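You operate a simulated robot arm through the tools that you are given. There is no shell and no other tool.

Carry out the task below with a simulated robot arm. There is one attempt and no reset: what you move stays moved.

TASK
Clamp the latch in the nest and grease its slide plate.
Fine: grease from the pot, by the teal brush; stand it back in its cup and put the lid back on. A coat counts when it lies all over at full strength: go over it till it gets no stronger.
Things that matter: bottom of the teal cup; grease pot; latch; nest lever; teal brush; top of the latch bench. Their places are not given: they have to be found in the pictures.

It is judged by the outcome, as a careful person would: the job done as asked, and still so three seconds after it is handed in. It fails if anything else is knocked over, pushed out of place, dropped, spilled or broken. A push-on lid holds only when it is set on centred and level and pressed home; a screw cap is set on level and turned clockwise until tight.

THE ROBOT
A 6-joint arm with a two-finger parallel gripper, fixed in place. Base frame: the origin is at the foot of the arm, x ahead of it, y to its left, z up; the work surface is at about z = 860. Lengths are in mm, angles in rad, forces in N, time in s.
With the tool pointing down near the work surface it reaches from about 260 to 680 mm from the base axis. Its first joint turns from -1.152 to 1.152 rad. Payload 2.9 kg.
The TCP is the grasp point between the finger pads, 30 mm short of the fingertips. In the tool frame z runs along the fingers and y along their closing line. Largest opening 110 mm; finger width 20, thickness 10; the body of the gripper, 48 by 112 mm, starts 55 mm behind the TCP.
Orientation is that of the tool frame in the base frame, as a unit quaternion [x, y, z, w]. With the fingers straight down and closing along the base's y, the tool's x points along the base's -x, its y along +y and its z along -z.

THE INTERFACE
- The arm moves only by the tool step_arm. Its argument "rows" is a list of rows, each an object of numbers (a shift or turn left out is 0, a gripper value left out holds the last): "dx", "dy", "dz": the shift along the tool's x, y, z in m; "rx", "ry", "rz": the turn, a rotation vector about the tool's x, y, z in rad; "gripper": the finger opening in m, from 0 to 0.11. In form: [{"dx": .., "dy": .., "dz": .., "rx": .., "ry": .., "rz": .., "gripper": ..}, ...]. A call has 1 to 20 rows; each row is the pose to reach, as a shift and turn from the pose commanded when the call began, along the tool's axes at that moment. A row lasts 0.2 s, in which the tool goes at most 50 mm and 0.15 rad; a call with a longer step from one row to the next is refused whole, and so is a gripper value outside its range. A pose out of reach is approached as far as the arm can. The call stops where the force on the tool passes 70 N (or 10 N more than at its start, if that is more) or the arm is blocked; 0.2 s more then pass. Each finger travels about 108 mm/s and halts on what it meets, pressing with about 27 N; the grip force reading is that of the motor and also rises with nothing between the fingers. The clock runs only during rows and for 0.2 s after the last one: add rows that repeat a pose to give the fingers time. It gives the time, the measured TCP pose, the force on the tool (base axes), the opening and the grip force at its end, in the units of the frame above (readings bear some noise), with the torque about the TCP (base axes, N m) and any sound that the robot's microphone picked up, and new pictures: "show" is both (left out), scene, wrist or none.
- Cameras (640 x 400 px; columns grow to the right, rows downward): "scene" is fixed at [74.2, 431.7, 1378.6]; the picture's right is [-0.79, -0.61, 0.00], its down [-0.38, 0.49, -0.78] and it looks along [0.48, -0.62, -0.62] (base axes); focal length 214 px, centre (320, 200). "wrist" rides on the gripper at [72, 17, -103] in the tool frame; the picture's right is [-0.23, 0.97, 0.00], its down [-0.76, -0.18, -0.62] and it looks along [-0.61, -0.14, 0.78] (tool axes); focal length 222 px, centre (320, 200).
- point_at(camera, pixels): there is no depth. For up to 12 entries [column, row, z] of the newest picture of that camera ("zoom" is the newest enlarged one), the place [x, y] in the base frame at which the ray of that pixel passes the height z, good to about 3 mm. The clock stands still meanwhile.
- inspect(camera, box): a new picture of the part [left, top, right, bottom] of that camera's present view, enlarged. The clock stands still meanwhile.
- job_done(): hands the job in; it is judged then, once.

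Open the gripper and draw the arm clear of the work before you hand the job in, unless the task says otherwise.

The tools are called after "Request:" as a command line: name --argument value ..., lists and objects as JSON in quotes. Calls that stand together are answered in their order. step_arm: Moves the arm, as the interface text tells. Its arguments: {"type":"object","properties":{"rows":{"type":"array","items":{"type":"object","properties":{"dx":{"type":"number"},"dy":{"type":"number"},"dz":{"type":"number"},"rx":{"type":"number"},"ry":{"type":"number"},"rz":{"type":"number"},"gripper":{"type":"number"}}}},"show":{"type":"string","enum":["both","scene","wrist","none"]}},"required":["rows"]} The other tools are called the same way: point_at (camera, pixels) gives the place at which the rays of pixels pass given heights; inspect (camera, box) takes an enlarged picture of a part of a camera's view; job_done () hands the job in.

At the start:

```text
t: 0.0
tool_pos: [345.4, -154.0, 1266.9]
orientation: [0.0, 1.0, 0.0, 0.001]
ft_force: [-0.5, 0.1, 0.2]
torque: [-0.03, 0.0, 0.01]
opening: 109.9
grasp_force: 0.1
```

scene: 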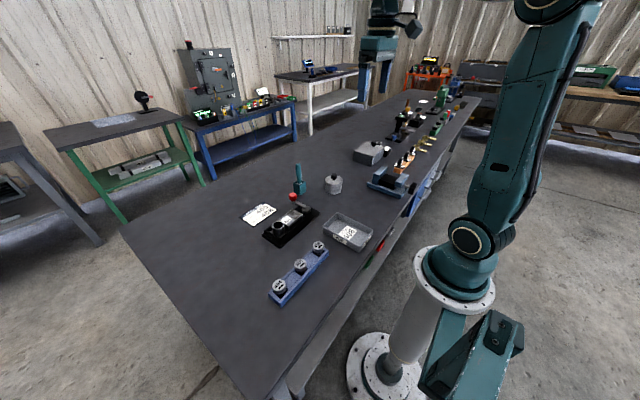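
wrist: 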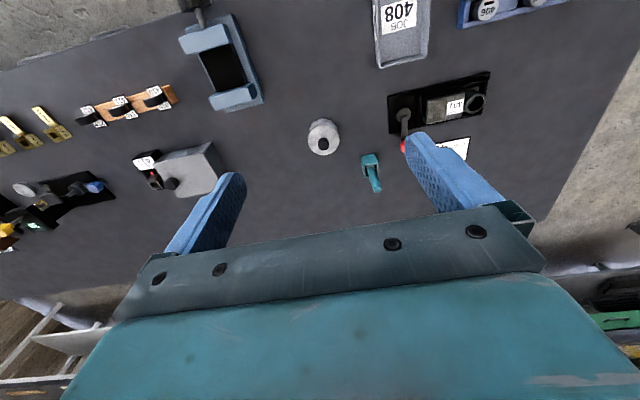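

I start by looking closely at the work area: the nest with red lever around scene (290,222), the pot at (334,184), the brush in its cup at (300,180).

Request:
inspect --camera "scene" --box '[220, 150, 400, 262]'

Request:
inspect --camera "wrist" --box '[280, 60, 520, 210]'

```text
3.56 times, centred on (310, 206) of scene
```

zoom: 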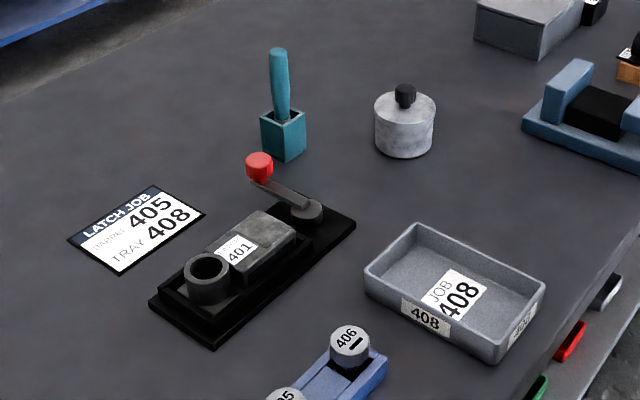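

```text
2.67 times, centred on (400, 135) of wrist
```

zoom: 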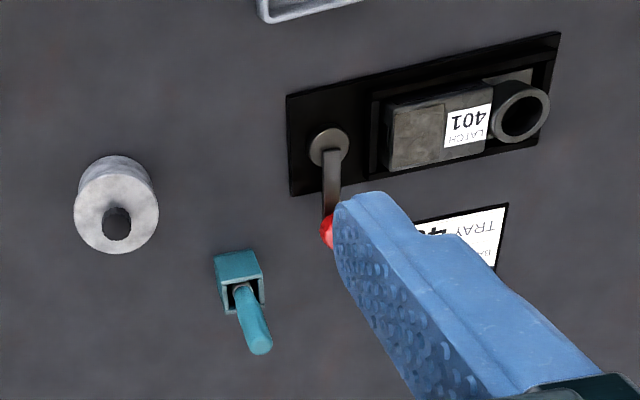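

The pot (lid with black knob), the teal cup with brush, and the nest with lever are visible. I get rough positions from the scene picture at likely heights.

Request:
point_at --camera "scene" --pixels '[[333, 191, 860], [334, 175, 910], [300, 192, 860], [298, 165, 940], [292, 195, 900], [306, 209, 880], [278, 225, 890], [294, 215, 890], [263, 235, 870], [318, 212, 870], [279, 246, 862], [320, 210, 862]]'

Request:
point_at --camera "wrist" --pixels '[[324, 144, 920], [323, 127, 860], [369, 158, 900], [376, 190, 950], [403, 115, 890], [403, 147, 900], [476, 103, 890], [440, 108, 890], [388, 96, 862], [391, 133, 862], [490, 72, 862], [484, 112, 862]]'

```text
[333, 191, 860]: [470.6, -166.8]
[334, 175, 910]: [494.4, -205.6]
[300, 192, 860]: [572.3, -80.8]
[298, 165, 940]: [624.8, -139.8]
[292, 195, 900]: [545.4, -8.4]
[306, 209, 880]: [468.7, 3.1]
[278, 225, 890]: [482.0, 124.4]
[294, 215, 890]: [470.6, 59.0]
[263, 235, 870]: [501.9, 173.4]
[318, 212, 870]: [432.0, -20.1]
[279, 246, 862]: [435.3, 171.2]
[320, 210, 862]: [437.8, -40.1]
```

```text
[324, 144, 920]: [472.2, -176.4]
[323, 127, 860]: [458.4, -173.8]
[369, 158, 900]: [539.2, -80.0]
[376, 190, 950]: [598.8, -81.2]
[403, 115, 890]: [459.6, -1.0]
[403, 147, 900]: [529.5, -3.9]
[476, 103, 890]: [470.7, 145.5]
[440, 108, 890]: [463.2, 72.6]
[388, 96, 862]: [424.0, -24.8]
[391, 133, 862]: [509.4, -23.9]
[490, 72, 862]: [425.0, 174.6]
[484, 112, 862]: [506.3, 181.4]
```

Nest lies about x 424–509, y −24–178; pot ≈(465,−175), cup ≈(545,−80). I move the arm to get a closer wrist view of the nest.

Request:
step_arm --rows '[{"dx": 0.004, "dy": 0.029, "dz": 0.021}, {"dx": 0.009, "dy": 0.058, "dz": 0.042}, {"dx": 0.013, "dy": 0.088, "dz": 0.063}, {"dx": 0.018, "dy": 0.117, "dz": 0.084}, {"dx": 0.022, "dy": 0.146, "dz": 0.104}, {"dx": 0.026, "dy": 0.175, "dz": 0.125}, {"dx": 0.031, "dy": 0.205, "dz": 0.146}, {"dx": 0.035, "dy": 0.234, "dz": 0.167}, {"dx": 0.035, "dy": 0.234, "dz": 0.167}]'

```text
t: 2.0
tool_pos: [310.3, 81.6, 1100.7]
orientation: [0.001, 1.0, 0.0, -0.001]
ft_force: [0.0, -0.1, -1.0]
torque: [0.04, 0.01, -0.01]
opening: 110.2
grasp_force: 0.0
```

scene: 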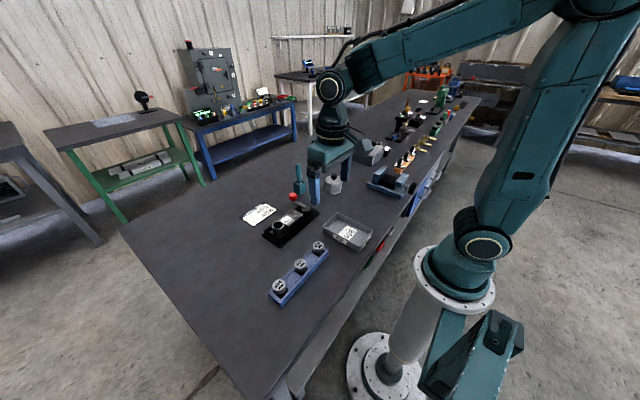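
wrist: 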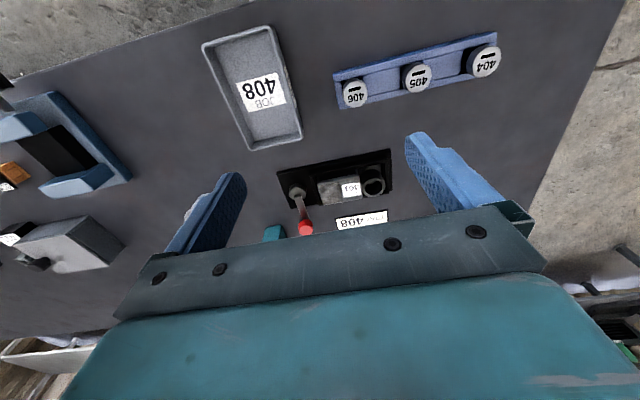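

The nest shows at wrist (335,190); I enlarge that area.

Request:
inspect --camera "wrist" --box '[255, 135, 415, 240]'

Request:
inspect --camera "scene" --box '[250, 170, 350, 250]'

```text
3.81 times, centred on (335, 188) of wrist
```

zoom: 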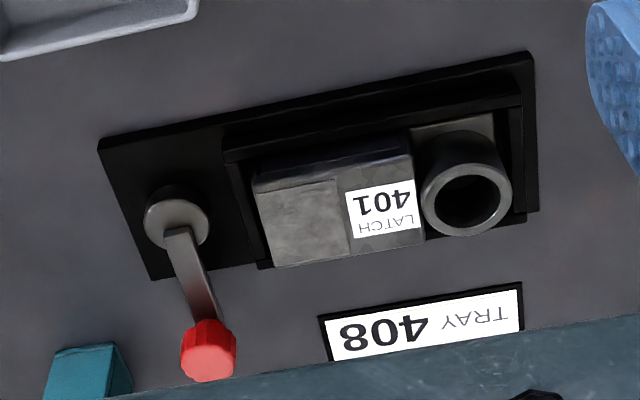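

```text
5.00 times, centred on (300, 210) of scene
```

zoom: 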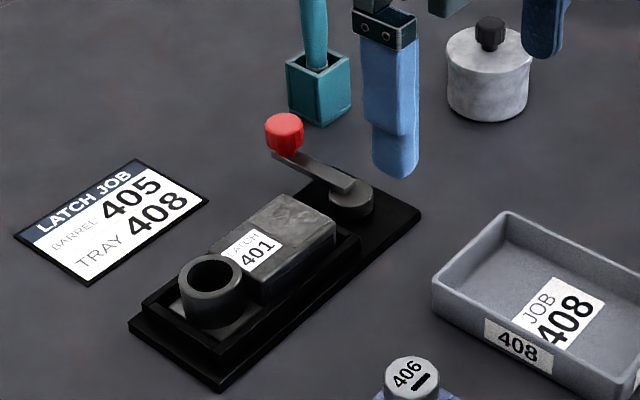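

I triangulate the knob, hub and latch top by asking rays at several heights in both views.

Request:
point_at --camera "scene" --pixels '[[293, 196.5, 880], [293, 196.5, 920], [310.5, 208, 870], [310.5, 208, 900], [317.5, 217.5, 870], [317.5, 217.5, 900], [292.3, 219, 870], [292.3, 219, 900], [282.3, 226, 870], [282.3, 226, 900], [319, 200, 900], [308.5, 205, 890]]'

Request:
point_at --camera "wrist" --pixels '[[305.3, 227.4, 880], [305.3, 227.4, 920], [297.5, 195, 870], [297.5, 195, 900], [319.0, 204.5, 870], [319.0, 204.5, 900], [360.5, 199, 870], [360.5, 199, 900], [373, 187, 870], [373, 187, 900]]'

```text
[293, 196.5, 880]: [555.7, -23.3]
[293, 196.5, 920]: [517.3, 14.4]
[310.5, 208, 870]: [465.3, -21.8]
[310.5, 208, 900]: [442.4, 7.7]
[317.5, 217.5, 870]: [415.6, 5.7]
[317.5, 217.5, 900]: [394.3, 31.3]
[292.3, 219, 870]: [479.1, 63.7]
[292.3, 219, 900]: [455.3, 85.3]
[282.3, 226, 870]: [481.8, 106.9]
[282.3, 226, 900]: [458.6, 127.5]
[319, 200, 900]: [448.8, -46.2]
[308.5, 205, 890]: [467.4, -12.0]
```

```text
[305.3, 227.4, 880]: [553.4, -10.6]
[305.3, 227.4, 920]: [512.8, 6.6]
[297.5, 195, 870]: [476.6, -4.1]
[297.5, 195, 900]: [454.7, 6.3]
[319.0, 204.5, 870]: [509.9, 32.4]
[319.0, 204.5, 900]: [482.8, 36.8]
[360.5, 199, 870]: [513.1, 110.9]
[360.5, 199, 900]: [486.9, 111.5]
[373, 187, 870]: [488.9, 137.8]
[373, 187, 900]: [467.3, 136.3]
```

The knob is near (530, 0, 905), so the lever points along +x from a hub near (465, 0). I move closer for a sharper look at nest and lever.

Request:
step_arm --rows '[{"dx": -0.025, "dy": -0.007, "dz": 0.025}, {"dx": -0.05, "dy": -0.013, "dz": 0.05}, {"dx": -0.075, "dy": -0.02, "dz": 0.075}, {"dx": -0.1, "dy": -0.027, "dz": 0.1}, {"dx": -0.125, "dy": -0.035, "dz": 0.11}, {"dx": -0.125, "dy": -0.035, "dz": 0.11}]'

Request:
inspect --camera "wrist" --box '[220, 60, 460, 220]'

```text
t: 3.4
tool_pos: [434.8, 45.8, 989.2]
orientation: [0.0, 1.0, 0.0, 0.0]
ft_force: [0.3, 0.8, 0.4]
torque: [-0.01, -0.03, -0.02]
opening: 110.0
grasp_force: 0.0
```

scene: 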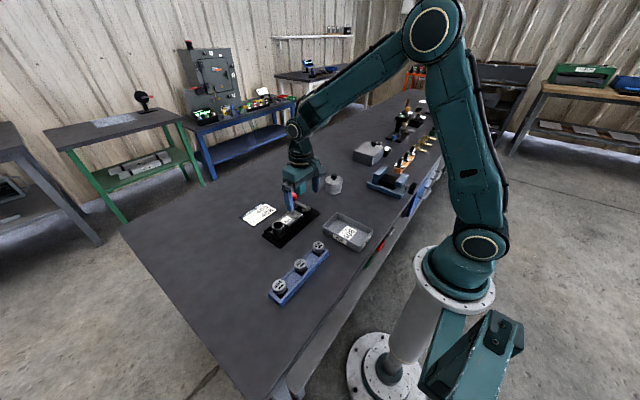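
wrist: 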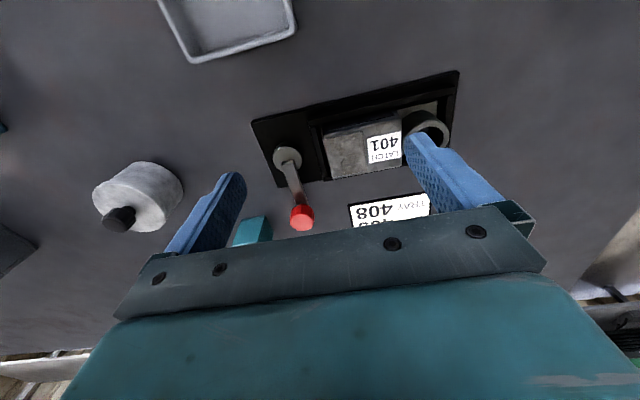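

```text
2.50 times, centred on (340, 140) of wrist
```

zoom: 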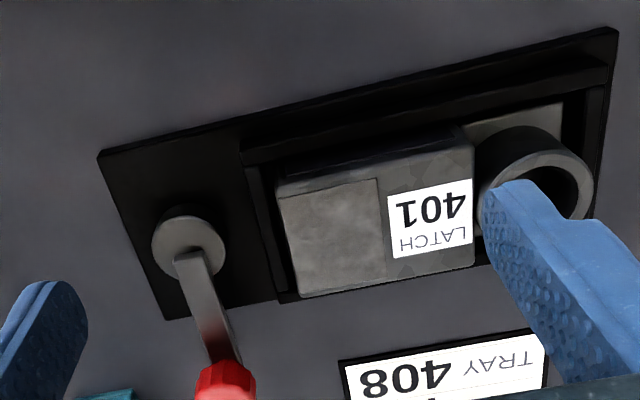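

I record rays for the plate corners, hub and nest edges in this view.

Request:
point_at --camera "zoom" --pixels '[[277, 196, 880], [277, 196, 910], [380, 179, 880], [380, 179, 910], [386, 276, 880], [386, 276, 910], [300, 298, 880], [300, 298, 910], [190, 243, 870], [190, 243, 900], [99, 156, 862], [617, 28, 862]]'

Request:
step_arm --rows '[{"dx": -0.01, "dy": -0.04, "dz": 0.0}, {"dx": -0.02, "dy": -0.08, "dz": 0.0}, {"dx": -0.03, "dy": -0.12, "dz": 0.0}, {"dx": -0.03, "dy": -0.15, "dz": 0.0}, {"dx": -0.03, "dy": -0.15, "dz": 0.0}]' --show "wrist"

Request:
inspect --camera "wrist" --box '[300, 60, 540, 220]'

```text
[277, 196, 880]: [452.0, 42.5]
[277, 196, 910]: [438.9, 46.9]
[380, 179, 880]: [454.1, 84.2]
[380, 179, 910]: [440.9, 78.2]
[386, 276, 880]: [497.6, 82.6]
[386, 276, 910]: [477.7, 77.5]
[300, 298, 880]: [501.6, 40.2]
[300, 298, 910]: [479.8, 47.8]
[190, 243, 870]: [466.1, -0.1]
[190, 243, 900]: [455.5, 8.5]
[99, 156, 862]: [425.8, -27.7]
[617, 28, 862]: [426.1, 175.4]
```

```text
t: 4.6
tool_pos: [463.9, -103.9, 988.5]
orientation: [0.0, 1.0, 0.0, 0.0]
ft_force: [0.2, 1.1, 0.1]
torque: [0.01, 0.0, 0.01]
opening: 110.2
grasp_force: 0.0
```

wrist: 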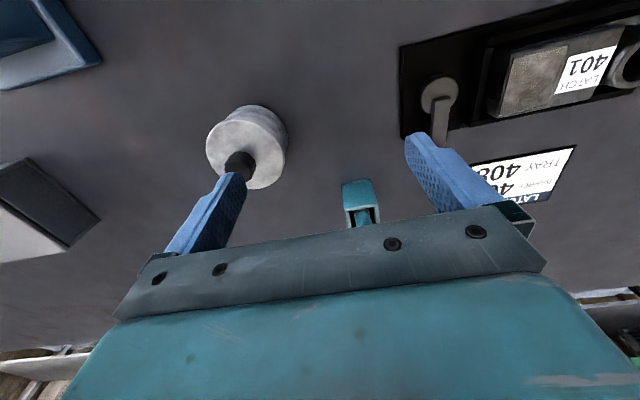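

```text
2.50 times, centred on (420, 140) of wrist
```

zoom: 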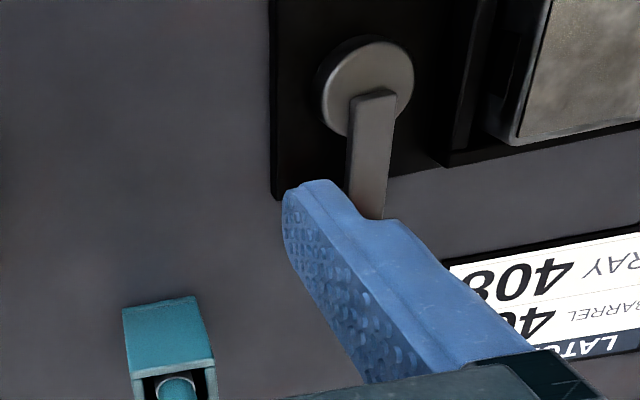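

I enlarge the latch and the pot areas in this view to triangulate.

Request:
inspect --camera "wrist" --box '[400, 10, 640, 160]'

Request:
inspect --camera "wrist" --box '[180, 80, 420, 230]'

```text
2.67 times, centred on (520, 85) of wrist
```

zoom: 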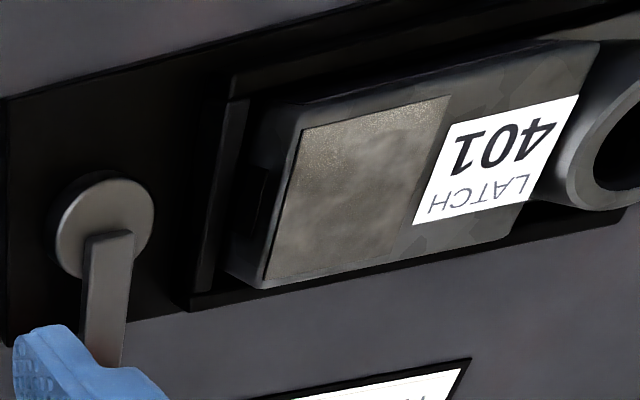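

```text
2.67 times, centred on (300, 155) of wrist
```

zoom: 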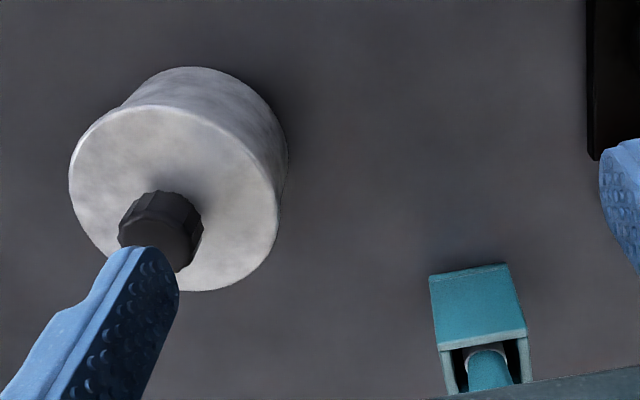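

I query these plate corners, hub, pot rim and cup points on the wrist picture.

Request:
point_at --camera "wrist" --pixels '[[513.6, 58.0, 880], [513.6, 58, 910], [568.4, 45.6, 880], [568.4, 45.6, 910], [546.6, 107.1, 880], [546.6, 107.1, 910], [499.8, 116.1, 880], [499.8, 116.1, 910], [439.2, 94.8, 870], [439.2, 94.8, 900]]'

Request:
point_at --camera "zoom" --pixels '[[175, 198, 900], [175, 198, 920], [160, 235, 920], [160, 235, 940], [210, 180, 860], [526, 328, 890], [526, 328, 910], [442, 348, 890], [442, 348, 910], [508, 265, 860], [429, 277, 860]]'

```text
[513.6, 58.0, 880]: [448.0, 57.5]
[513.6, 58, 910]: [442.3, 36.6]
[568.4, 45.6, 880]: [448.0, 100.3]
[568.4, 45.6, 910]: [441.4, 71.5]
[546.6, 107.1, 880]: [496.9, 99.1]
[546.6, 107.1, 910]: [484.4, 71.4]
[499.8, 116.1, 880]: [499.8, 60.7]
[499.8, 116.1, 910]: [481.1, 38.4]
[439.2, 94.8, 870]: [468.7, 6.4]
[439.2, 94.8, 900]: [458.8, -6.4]
```

```text
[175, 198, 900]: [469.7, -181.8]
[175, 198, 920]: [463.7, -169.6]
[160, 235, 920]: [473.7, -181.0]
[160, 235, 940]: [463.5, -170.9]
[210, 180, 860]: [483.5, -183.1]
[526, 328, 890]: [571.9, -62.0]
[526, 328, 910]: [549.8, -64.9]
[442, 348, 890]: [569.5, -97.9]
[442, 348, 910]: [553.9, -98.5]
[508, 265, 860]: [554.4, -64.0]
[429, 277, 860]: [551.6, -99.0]
```

The slide plate is at z≈900, x 444–486, y 45–80. I look with high zoom at the lever, its hub and the gap to the latch, in both cameras.

Request:
inspect --camera "wrist" --box '[400, 55, 520, 135]'

Request:
inspect --camera "scene" --box '[258, 180, 338, 246]'

```text
5.00 times, centred on (460, 95) of wrist
```

zoom: 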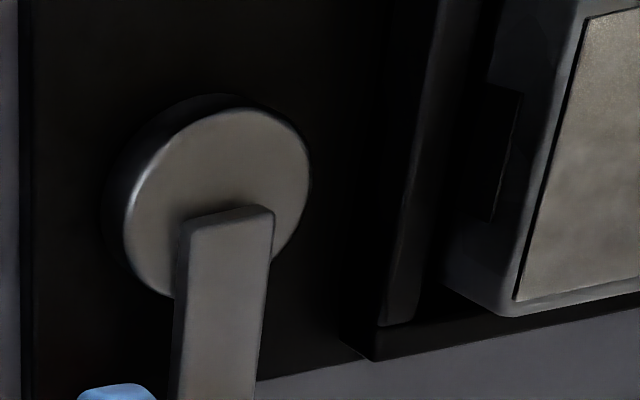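

```text
6.06 times, centred on (298, 213) of scene
```

zoom: 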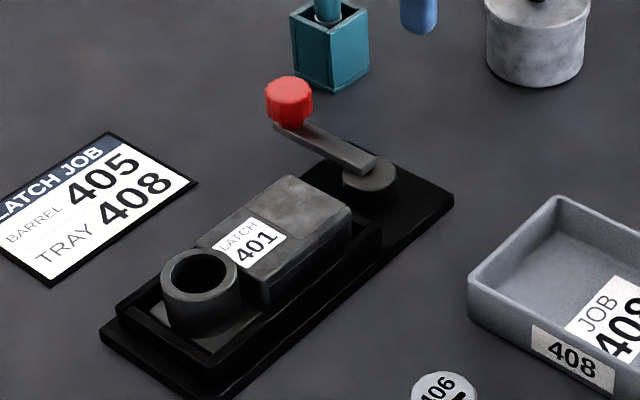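

The lever is a flat bar on the hub with an upright red knob at about (530,0). I move above the knob, narrowing the fingers, keeping clear of the brush at about (570,−83).

Request:
step_arm --rows '[{"dx": 0.0, "dy": 0.03, "dz": -0.01, "gripper": 0.06}, {"dx": -0.01, "dy": 0.07, "dz": -0.01}, {"dx": -0.026, "dy": 0.104, "dz": -0.01}, {"dx": -0.046, "dy": 0.104, "dz": 0.0}, {"dx": -0.066, "dy": 0.104, "dz": 0.02}, {"dx": -0.066, "dy": 0.104, "dz": 0.02}]'

Request:
inspect --camera "wrist" --box '[220, 90, 420, 230]'

```text
t: 6.0
tool_pos: [531.0, 1.0, 968.5]
orientation: [0.0, 1.0, 0.0, 0.0]
ft_force: [0.1, 0.2, 1.0]
torque: [-0.01, 0.0, -0.04]
opening: 60.0
grasp_force: 0.2
```

scene: 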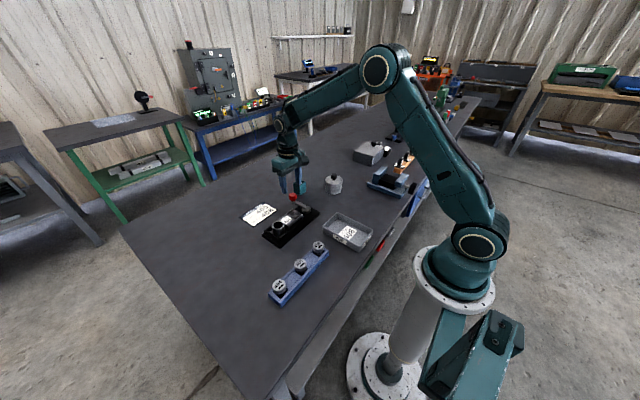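
wrist: 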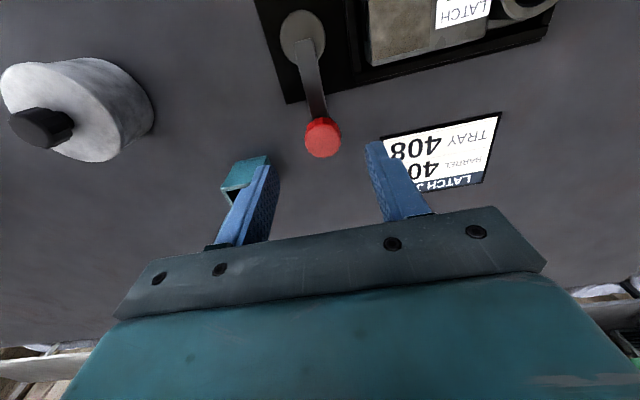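

```text
2.86 times, centred on (320, 160) of wrist
```

zoom: 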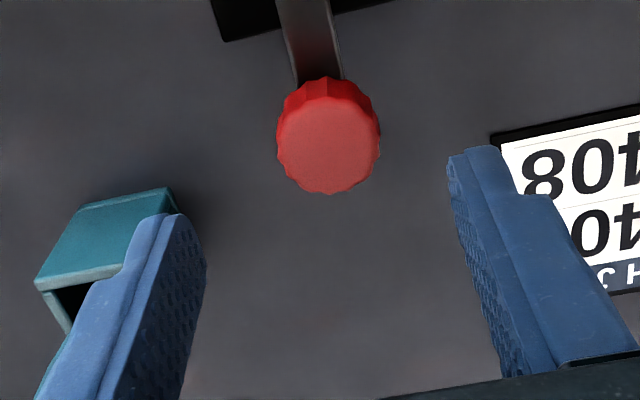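

I query the knob's top centre and edges at likely heights.

Request:
point_at --camera "zoom" --pixels '[[329, 148, 900], [329, 148, 910], [329, 148, 920], [277, 145, 910], [380, 132, 910], [329, 193, 910], [325, 100, 910], [318, 85, 890]]'

Request:
inspect --camera "scene" --box '[270, 160, 350, 226]'

```text
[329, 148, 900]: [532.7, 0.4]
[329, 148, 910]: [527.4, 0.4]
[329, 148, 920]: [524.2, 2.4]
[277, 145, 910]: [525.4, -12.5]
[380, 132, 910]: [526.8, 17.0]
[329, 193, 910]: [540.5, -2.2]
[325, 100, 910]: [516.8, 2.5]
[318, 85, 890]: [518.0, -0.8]
```

```text
6.06 times, centred on (310, 193) of scene
```

zoom: 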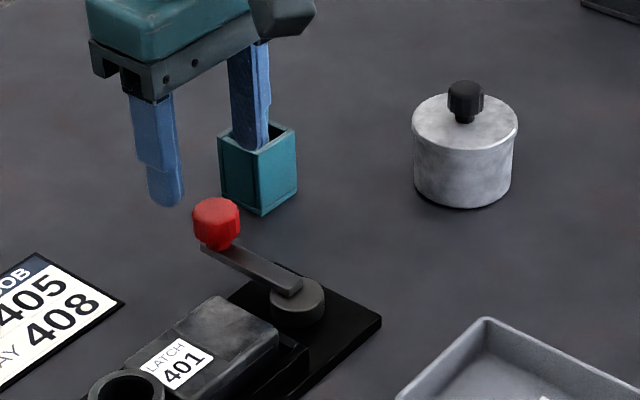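

The knob is ~28 mm across, centred at about (528, 1), top ≈910. I descend around it with the fingers open, then narrow to a loose cage.

Request:
step_arm --rows '[{"dx": 0.003, "dy": 0.0, "dz": 0.02}, {"dx": 0.003, "dy": 0.0, "dz": 0.04}, {"dx": 0.003, "dy": 0.0, "dz": 0.0565}, {"dx": 0.003, "dy": 0.0, "dz": 0.0565, "gripper": 0.034}, {"dx": 0.003, "dy": 0.0, "dz": 0.0565, "gripper": 0.034}]'

Request:
inspect --camera "wrist" --box '[240, 110, 400, 220]'

```text
t: 7.2
tool_pos: [527.5, -1.5, 914.0]
orientation: [-0.001, 1.0, 0.0, 0.0]
ft_force: [-0.1, 0.9, -0.8]
torque: [0.0, -0.01, -0.02]
opening: 34.0
grasp_force: 0.1
```

scene: 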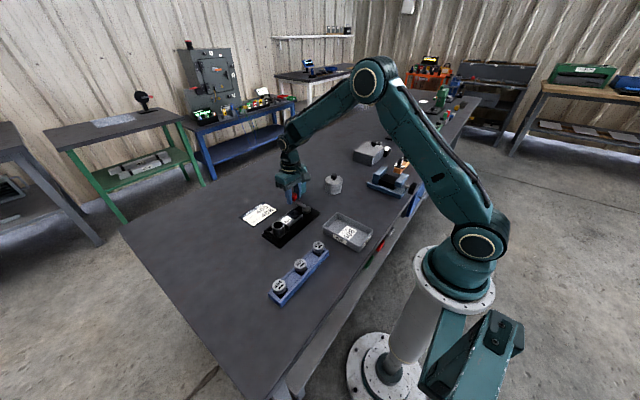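
wrist: 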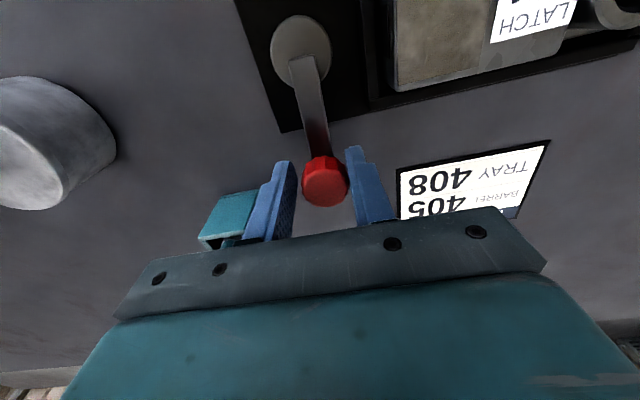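

```text
3.64 times, centred on (320, 165) of wrist
```

zoom: 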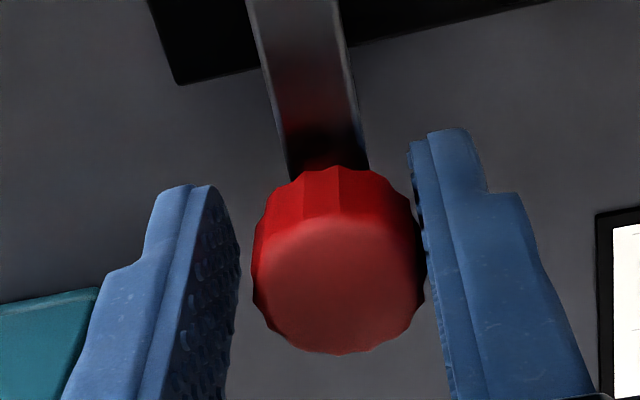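

The knob is caged between the pads. I test the lever gently toward −y first (8 mm) and read the force.

Request:
step_arm --rows '[{"dy": -0.003}, {"dy": -0.005}, {"dy": -0.007}, {"dy": -0.008}]' --show "wrist"

```text
t: 8.2
tool_pos: [527.3, -8.6, 913.3]
orientation: [0.0, 1.0, -0.001, -0.001]
ft_force: [0.9, 1.1, -0.1]
torque: [0.01, 0.02, 0.0]
opening: 34.2
grasp_force: 0.2
```

wrist: 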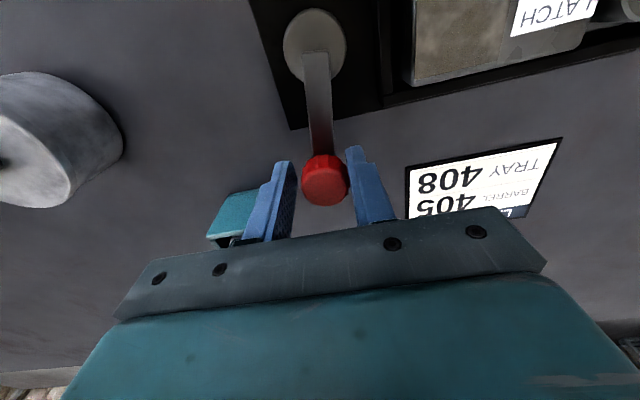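

The lever swings freely toward −y (force ≈1 N). I follow the arc about the hub (464, 1), turning the tool with the lever, to about 0.55 rad.

Request:
step_arm --rows '[{"dx": 0.0024, "dy": -0.0058, "rz": 0.1, "gripper": 0.031}, {"dx": 0.0043, "dy": -0.0119, "rz": 0.2}, {"dx": 0.0068, "dy": -0.0178, "rz": 0.3}, {"dx": 0.0098, "dy": -0.0235, "rz": 0.4}]'

```text
t: 9.2
tool_pos: [519.0, -33.7, 913.7]
orientation: [0.199, 0.98, 0.0, 0.0]
ft_force: [0.5, 0.6, -0.4]
torque: [0.02, -0.03, -0.03]
opening: 31.3
grasp_force: 0.6
```

scene: 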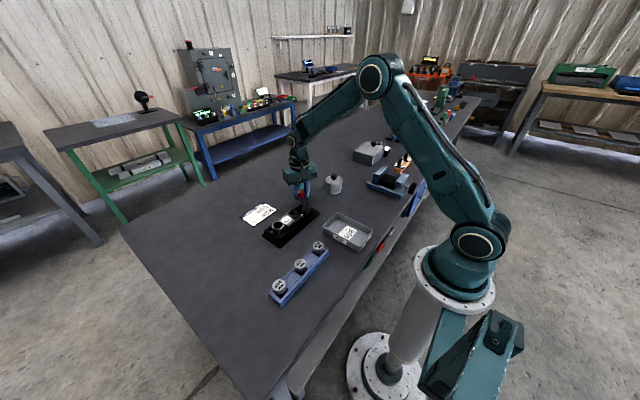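
wrist: 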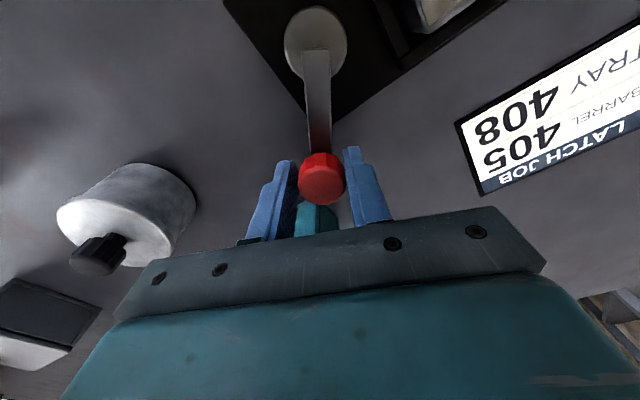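

The lever follows with little force. I continue along the arc to about 1.3 rad.

Request:
step_arm --rows '[{"dx": 0.0022, "dy": -0.0093, "rz": 0.15}, {"dx": 0.0057, "dy": -0.0182, "rz": 0.3}, {"dx": 0.0105, "dy": -0.0265, "rz": 0.45}, {"dx": 0.0165, "dy": -0.034, "rz": 0.6}, {"dx": 0.0236, "dy": -0.0405, "rz": 0.75}]'

```text
t: 10.4
tool_pos: [482.0, -59.7, 913.2]
orientation: [0.545, 0.838, 0.0, 0.0]
ft_force: [-0.1, 0.7, -1.1]
torque: [0.03, 0.0, 0.02]
opening: 30.9
grasp_force: 0.2
```

scene: 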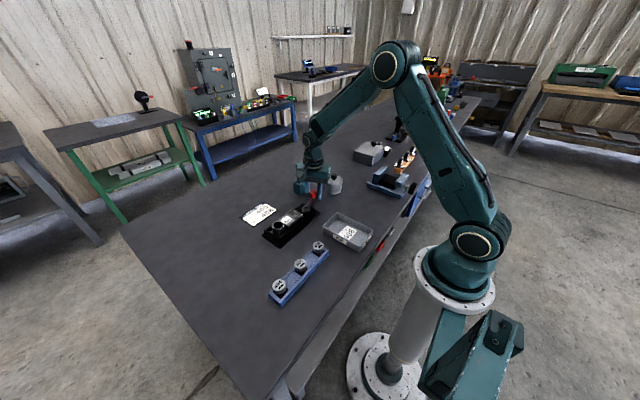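
wrist: 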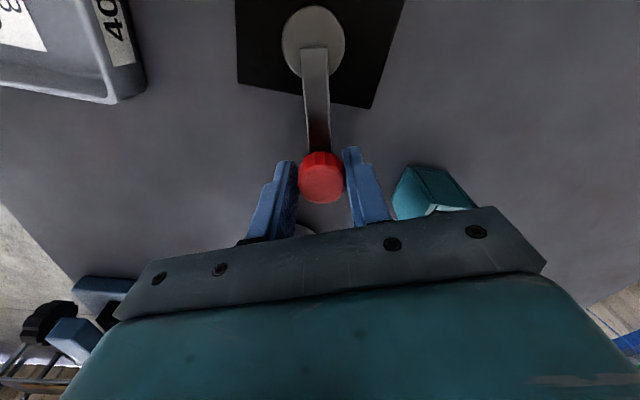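

Still free, no stop yet. I go on past 90° in small steps, watching force.

Request:
step_arm --rows '[{"dx": 0.0013, "dy": -0.0063, "rz": 0.1}, {"dx": 0.0032, "dy": -0.0124, "rz": 0.2}, {"dx": 0.0049, "dy": -0.0165, "rz": 0.27}, {"dx": 0.0071, "dy": -0.0211, "rz": 0.35}, {"dx": 0.0105, "dy": -0.0266, "rz": 0.45}]'

Request:
inspect --camera "scene" --box '[258, 180, 358, 250]'

```text
t: 11.6
tool_pos: [461.1, -62.6, 917.3]
orientation: [0.717, 0.697, 0.009, 0.011]
ft_force: [50.3, 12.0, -4.6]
torque: [-0.06, 0.05, 0.02]
opening: 56.0
grasp_force: 25.2
```

scene: 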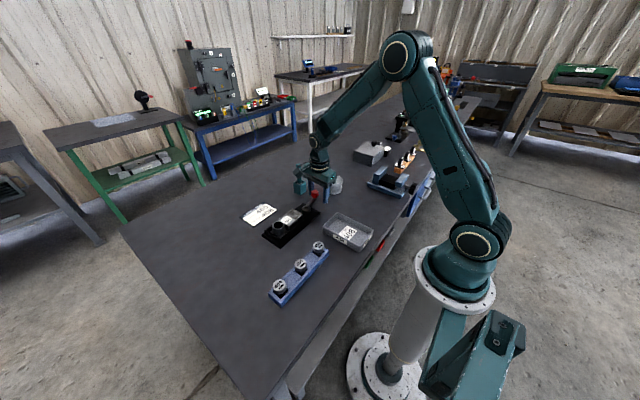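
wrist: 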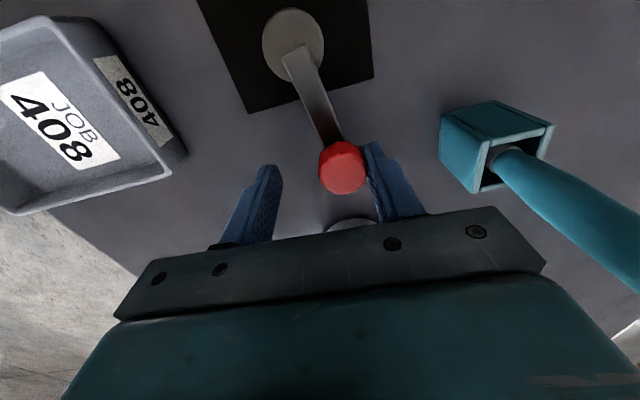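

```text
5.71 times, centred on (308, 215) of scene
```

zoom: 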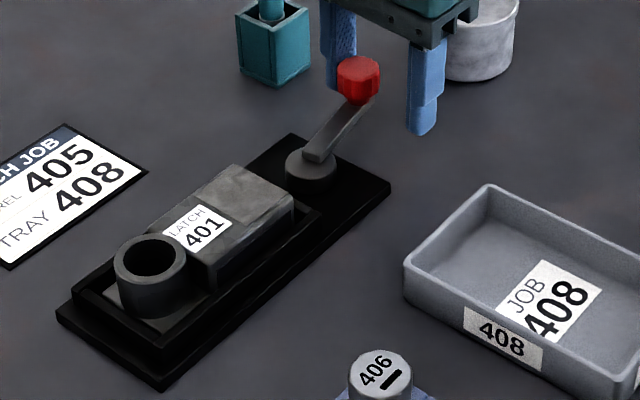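

The lever met a stop at about 80° (force 50 N, one finger pushed back). I back off toward +x and open, to look at whether it clamped.

Request:
step_arm --rows '[{"dy": 0.006, "gripper": 0.06}, {"dy": 0.012, "gripper": 0.06}, {"dy": 0.018, "gripper": 0.06}, {"dy": 0.02, "gripper": 0.06}]'

```text
t: 12.6
tool_pos: [471.3, -62.6, 913.3]
orientation: [0.717, 0.697, -0.001, 0.0]
ft_force: [-0.6, 0.2, 0.8]
torque: [0.02, -0.01, 0.0]
opening: 60.1
grasp_force: 0.1
```

scene: 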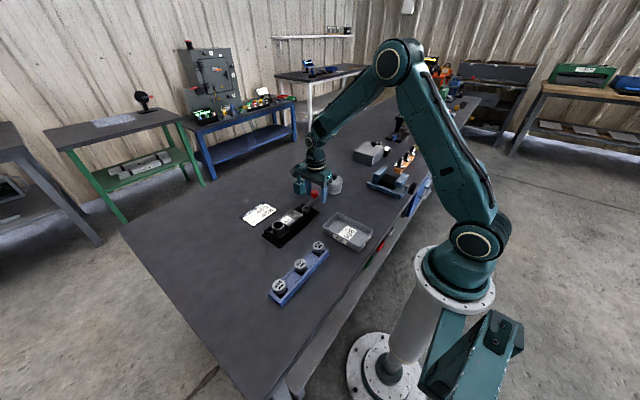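
wrist: 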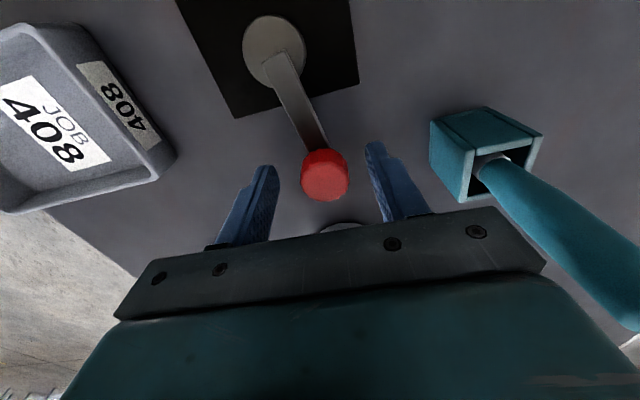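

The lever stays put. I check knob and hub positions at their heights in this view.

Request:
point_at --camera "wrist" --pixels '[[325, 178, 910], [273, 48, 879], [325, 148, 888], [277, 52, 886]]'

Request:
inspect --camera "scene" --box '[288, 185, 338, 225]'

```text
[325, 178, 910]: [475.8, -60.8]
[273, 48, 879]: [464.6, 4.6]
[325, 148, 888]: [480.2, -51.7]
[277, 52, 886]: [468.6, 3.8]
```

```text
10.00 times, centred on (313, 205) of scene
```

zoom: 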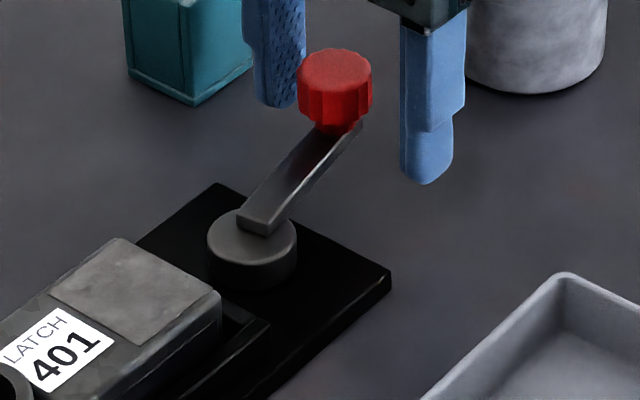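

The lever now lies at about 80° against a stop. I raise the arm and return to the earlier nest viewpoint to compare the latch and see if anything changed.

Request:
step_arm --rows '[{"dz": -0.038}, {"dz": -0.076}, {"dx": 0.0097, "dy": -0.0036, "dz": -0.076, "rz": -0.145}, {"dx": 0.0194, "dy": -0.0073, "dz": -0.076, "rz": -0.291}, {"dx": 0.029, "dy": -0.0109, "dz": -0.076, "rz": -0.436}, {"dx": 0.0387, "dy": -0.0146, "dz": -0.076, "rz": -0.582}, {"dx": 0.0484, "dy": -0.0182, "dz": -0.076, "rz": -0.727}, {"dx": 0.0581, "dy": -0.0219, "dz": -0.076, "rz": -0.873}, {"dx": 0.0678, "dy": -0.0255, "dz": -0.076, "rz": -1.018}, {"dx": 0.0775, "dy": -0.0292, "dz": -0.076, "rz": -1.164}, {"dx": 0.0871, "dy": -0.0328, "dz": -0.076, "rz": -1.309}, {"dx": 0.0968, "dy": -0.0365, "dz": -0.076, "rz": -1.455}, {"dx": 0.1065, "dy": -0.0401, "dz": -0.076, "rz": -1.6}, {"dx": 0.1065, "dy": -0.0401, "dz": -0.076, "rz": -1.6}]'

Request:
inspect --camera "wrist" --box '[220, 60, 460, 220]'

Request:
inspect --camera "scene" --box '[258, 180, 338, 246]'

```text
t: 15.6
tool_pos: [434.8, 46.1, 989.1]
orientation: [-0.001, 1.0, 0.0, 0.0]
ft_force: [-0.2, -0.4, -0.7]
torque: [0.0, 0.06, 0.0]
opening: 60.1
grasp_force: 0.0
```

scene: 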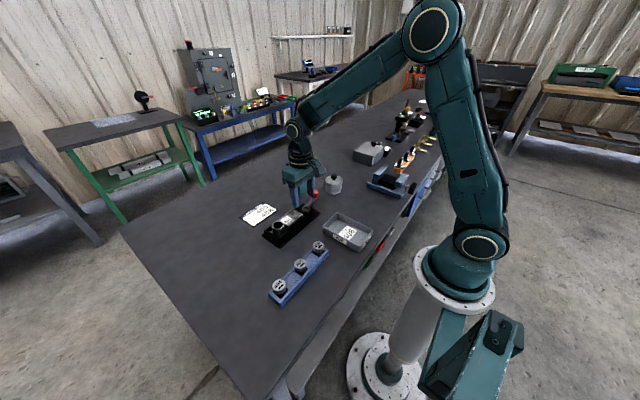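
wrist: 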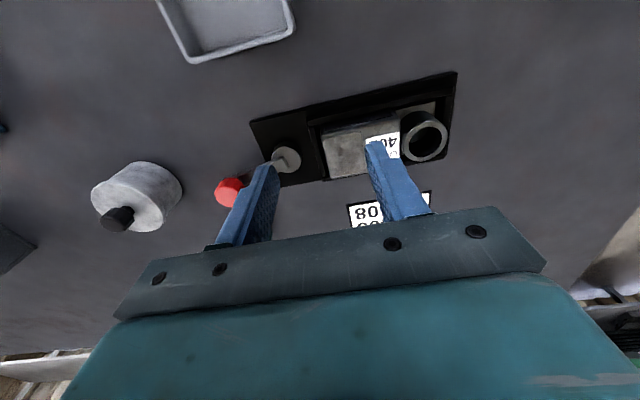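

```text
2.50 times, centred on (340, 140) of wrist
```

zoom: 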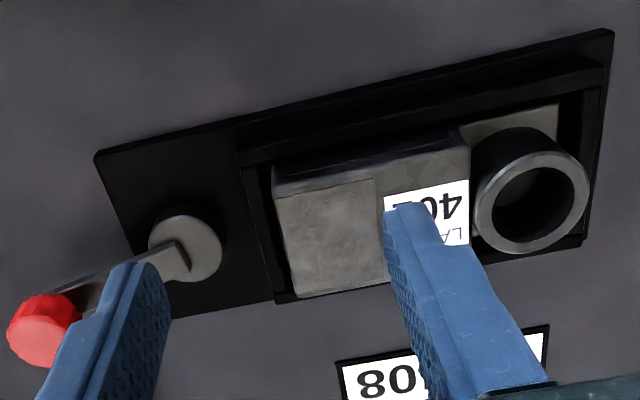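

```text
6.06 times, centred on (298, 213) of scene
```

zoom: 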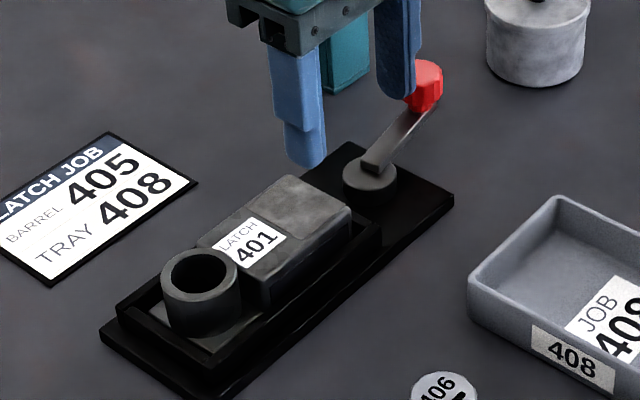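

The latch has not moved and nothing else shows the state, so I check the lever's other end: if its start position is also a stop, the 80° end is the clamped one. I go back above the knob at (475,−61) with the tool turned along the lever.

Request:
step_arm --rows '[{"dx": -0.004, "dy": -0.0106, "rz": 0.14}, {"dx": -0.008, "dy": -0.0212, "rz": 0.28}, {"dx": -0.012, "dy": -0.0317, "rz": 0.42}, {"dx": -0.0159, "dy": -0.0423, "rz": 0.56}, {"dx": -0.0199, "dy": -0.0529, "rz": 0.7}, {"dx": -0.0239, "dy": -0.0635, "rz": 0.84}, {"dx": -0.0279, "dy": -0.0741, "rz": 0.98}, {"dx": -0.0318, "dy": -0.0846, "rz": 1.12}, {"dx": -0.0358, "dy": -0.0952, "rz": 1.26}, {"dx": -0.0398, "dy": -0.1058, "rz": 1.4}, {"dx": -0.0398, "dy": -0.1058, "dz": 0.03, "rz": 1.4}, {"dx": -0.0398, "dy": -0.1058, "dz": 0.06, "rz": 1.4}, {"dx": -0.0398, "dy": -0.1058, "dz": 0.0765, "rz": 1.4}, {"dx": -0.0398, "dy": -0.1058, "dz": 0.0765, "rz": 1.4, "gripper": 0.032}, {"dx": -0.0398, "dy": -0.1058, "dz": 0.0765, "rz": 1.4, "gripper": 0.032}]'

```text
t: 18.8
tool_pos: [474.8, -59.5, 912.5]
orientation: [0.644, 0.765, 0.0, 0.0]
ft_force: [-0.5, 0.0, 0.1]
torque: [-0.02, 0.04, 0.03]
opening: 32.0
grasp_force: 0.0
```

scene: 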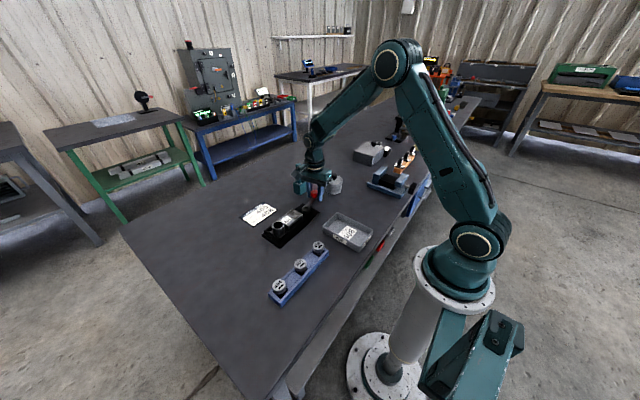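
wrist: 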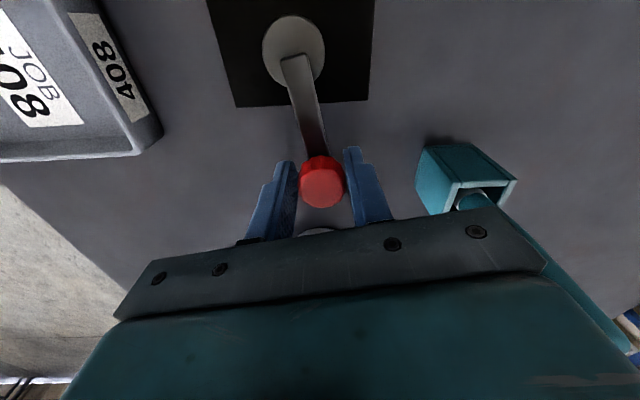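

The knob is caged. I push it back just a little (≈6 mm) to see whether it holds with any detent.

Request:
step_arm --rows '[{"dx": 0.0, "dy": 0.003, "rz": -0.04}, {"dx": 0.0003, "dy": 0.006, "rz": -0.09}]' --show "wrist"

```text
t: 19.4
tool_pos: [481.2, -58.3, 912.7]
orientation: [0.609, 0.794, 0.0, -0.001]
ft_force: [-0.6, -0.3, 0.6]
torque: [0.01, 0.04, -0.03]
opening: 32.3
grasp_force: 0.6
```

wrist: 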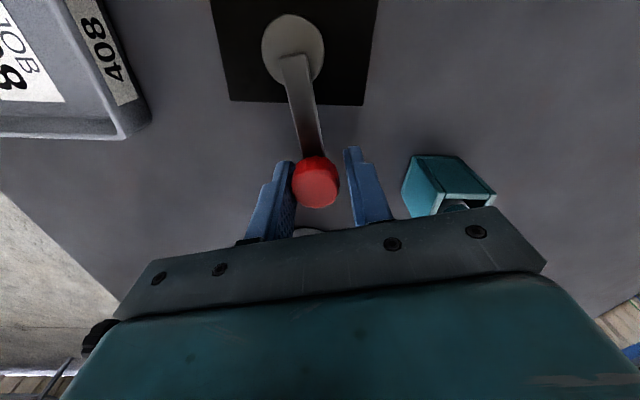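

Little resistance so far; I swing the lever back along the arc to near its start position.

Request:
step_arm --rows '[{"dx": 0.0007, "dy": 0.0096, "rz": -0.15}, {"dx": 0.0029, "dy": 0.0189, "rz": -0.3}, {"dx": 0.0064, "dy": 0.0278, "rz": -0.45}, {"dx": 0.0112, "dy": 0.0361, "rz": -0.6}, {"dx": 0.0172, "dy": 0.0436, "rz": -0.75}, {"dx": 0.0242, "dy": 0.0501, "rz": -0.9}, {"dx": 0.0322, "dy": 0.0555, "rz": -1.05}, {"dx": 0.0408, "dy": 0.0597, "rz": -1.2}]'

```text
t: 21.2
tool_pos: [527.9, -5.1, 913.1]
orientation: [0.053, 0.999, 0.0, -0.001]
ft_force: [-0.1, -0.4, 0.4]
torque: [0.0, 0.04, 0.01]
opening: 32.5
grasp_force: 1.3
```

scene: 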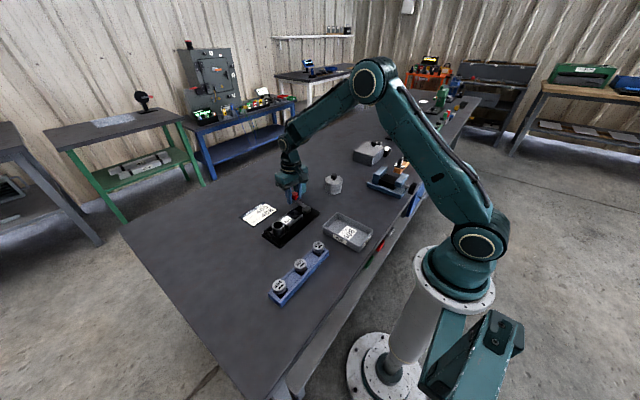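
wrist: 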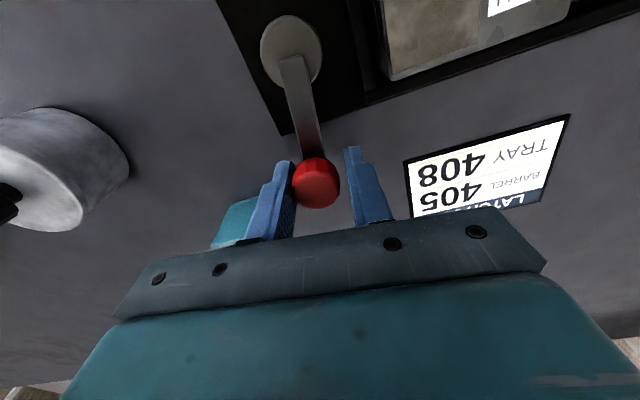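

Now I nudge gently past the start angle to feel for a stop on the +y side.

Request:
step_arm --rows '[{"dx": 0.0001, "dy": 0.0032, "rz": -0.05}, {"dx": 0.0003, "dy": 0.0064, "rz": -0.1}, {"dx": 0.0007, "dy": 0.0096, "rz": -0.15}, {"dx": 0.001, "dy": 0.0115, "rz": -0.18}]'

```text
t: 22.2
tool_pos: [527.3, 6.9, 912.6]
orientation: [-0.035, 0.999, -0.001, 0.0]
ft_force: [-1.2, -6.5, 1.0]
torque: [-0.03, 0.05, -0.02]
opening: 34.9
grasp_force: 3.2
```

scene: 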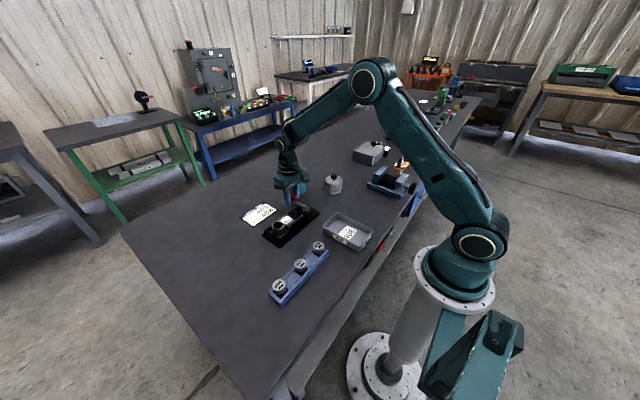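
wrist: 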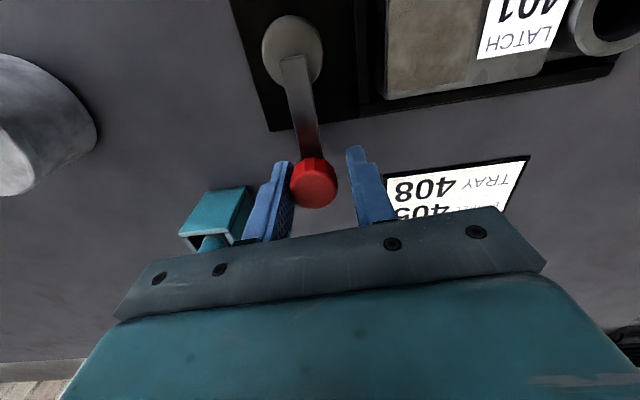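

A stop is felt at the start angle (−6.5 N), so the lever's travel is 0→80° and the 80° end is clamped. I swing it back to that end.

Request:
step_arm --rows '[{"dx": 0.0007, "dy": -0.0096, "rz": 0.15, "gripper": 0.032}, {"dx": 0.0029, "dy": -0.0189, "rz": 0.3}, {"dx": 0.0064, "dy": -0.0278, "rz": 0.45}, {"dx": 0.0112, "dy": -0.0361, "rz": 0.6}, {"dx": 0.0172, "dy": -0.0436, "rz": 0.75}, {"dx": 0.0242, "dy": -0.0501, "rz": 0.9}, {"dx": 0.0322, "dy": -0.0555, "rz": 1.05}, {"dx": 0.0408, "dy": -0.0597, "rz": 1.2}, {"dx": 0.05, "dy": -0.0625, "rz": 1.35}, {"dx": 0.0563, "dy": -0.0635, "rz": 1.45}]'

```text
t: 24.4
tool_pos: [475.5, -59.7, 911.5]
orientation: [0.638, 0.77, 0.0, 0.0]
ft_force: [-0.4, 0.3, 0.3]
torque: [0.01, 0.03, 0.02]
opening: 32.1
grasp_force: 0.1
```

scene: 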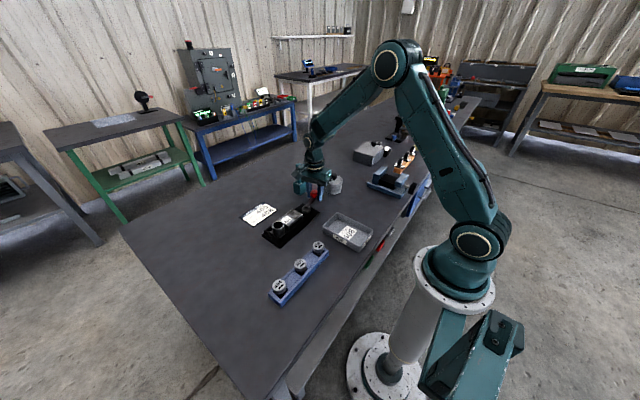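
wrist: 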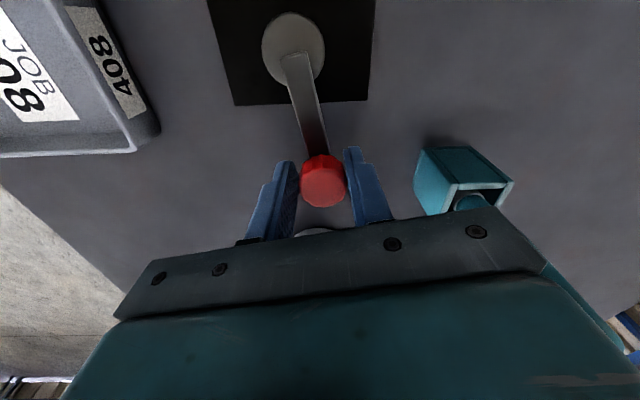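

Near the end; I press a few more millimetres firmly into the stop.

Request:
step_arm --rows '[{"dy": -0.002, "rz": 0.03}, {"dx": 0.0001, "dy": -0.004, "rz": 0.06}, {"dx": 0.0002, "dy": -0.006, "rz": 0.09}, {"dx": 0.0003, "dy": -0.007, "rz": 0.1}]' --show "wrist"

```text
t: 25.4
tool_pos: [470.4, -59.9, 913.0]
orientation: [0.674, 0.738, 0.002, 0.001]
ft_force: [12.5, 4.0, -0.7]
torque: [0.14, 0.02, 0.06]
opening: 38.5
grasp_force: 6.7
```

wrist: 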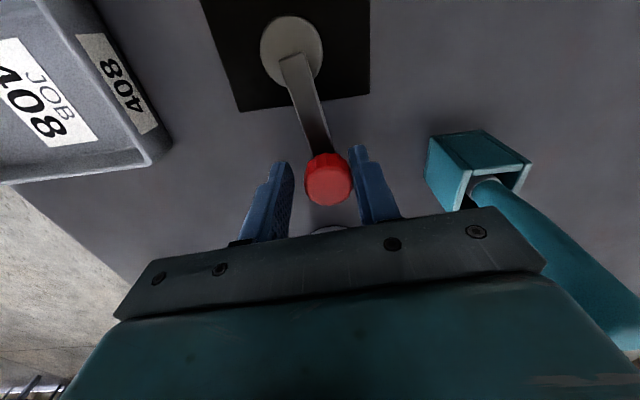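

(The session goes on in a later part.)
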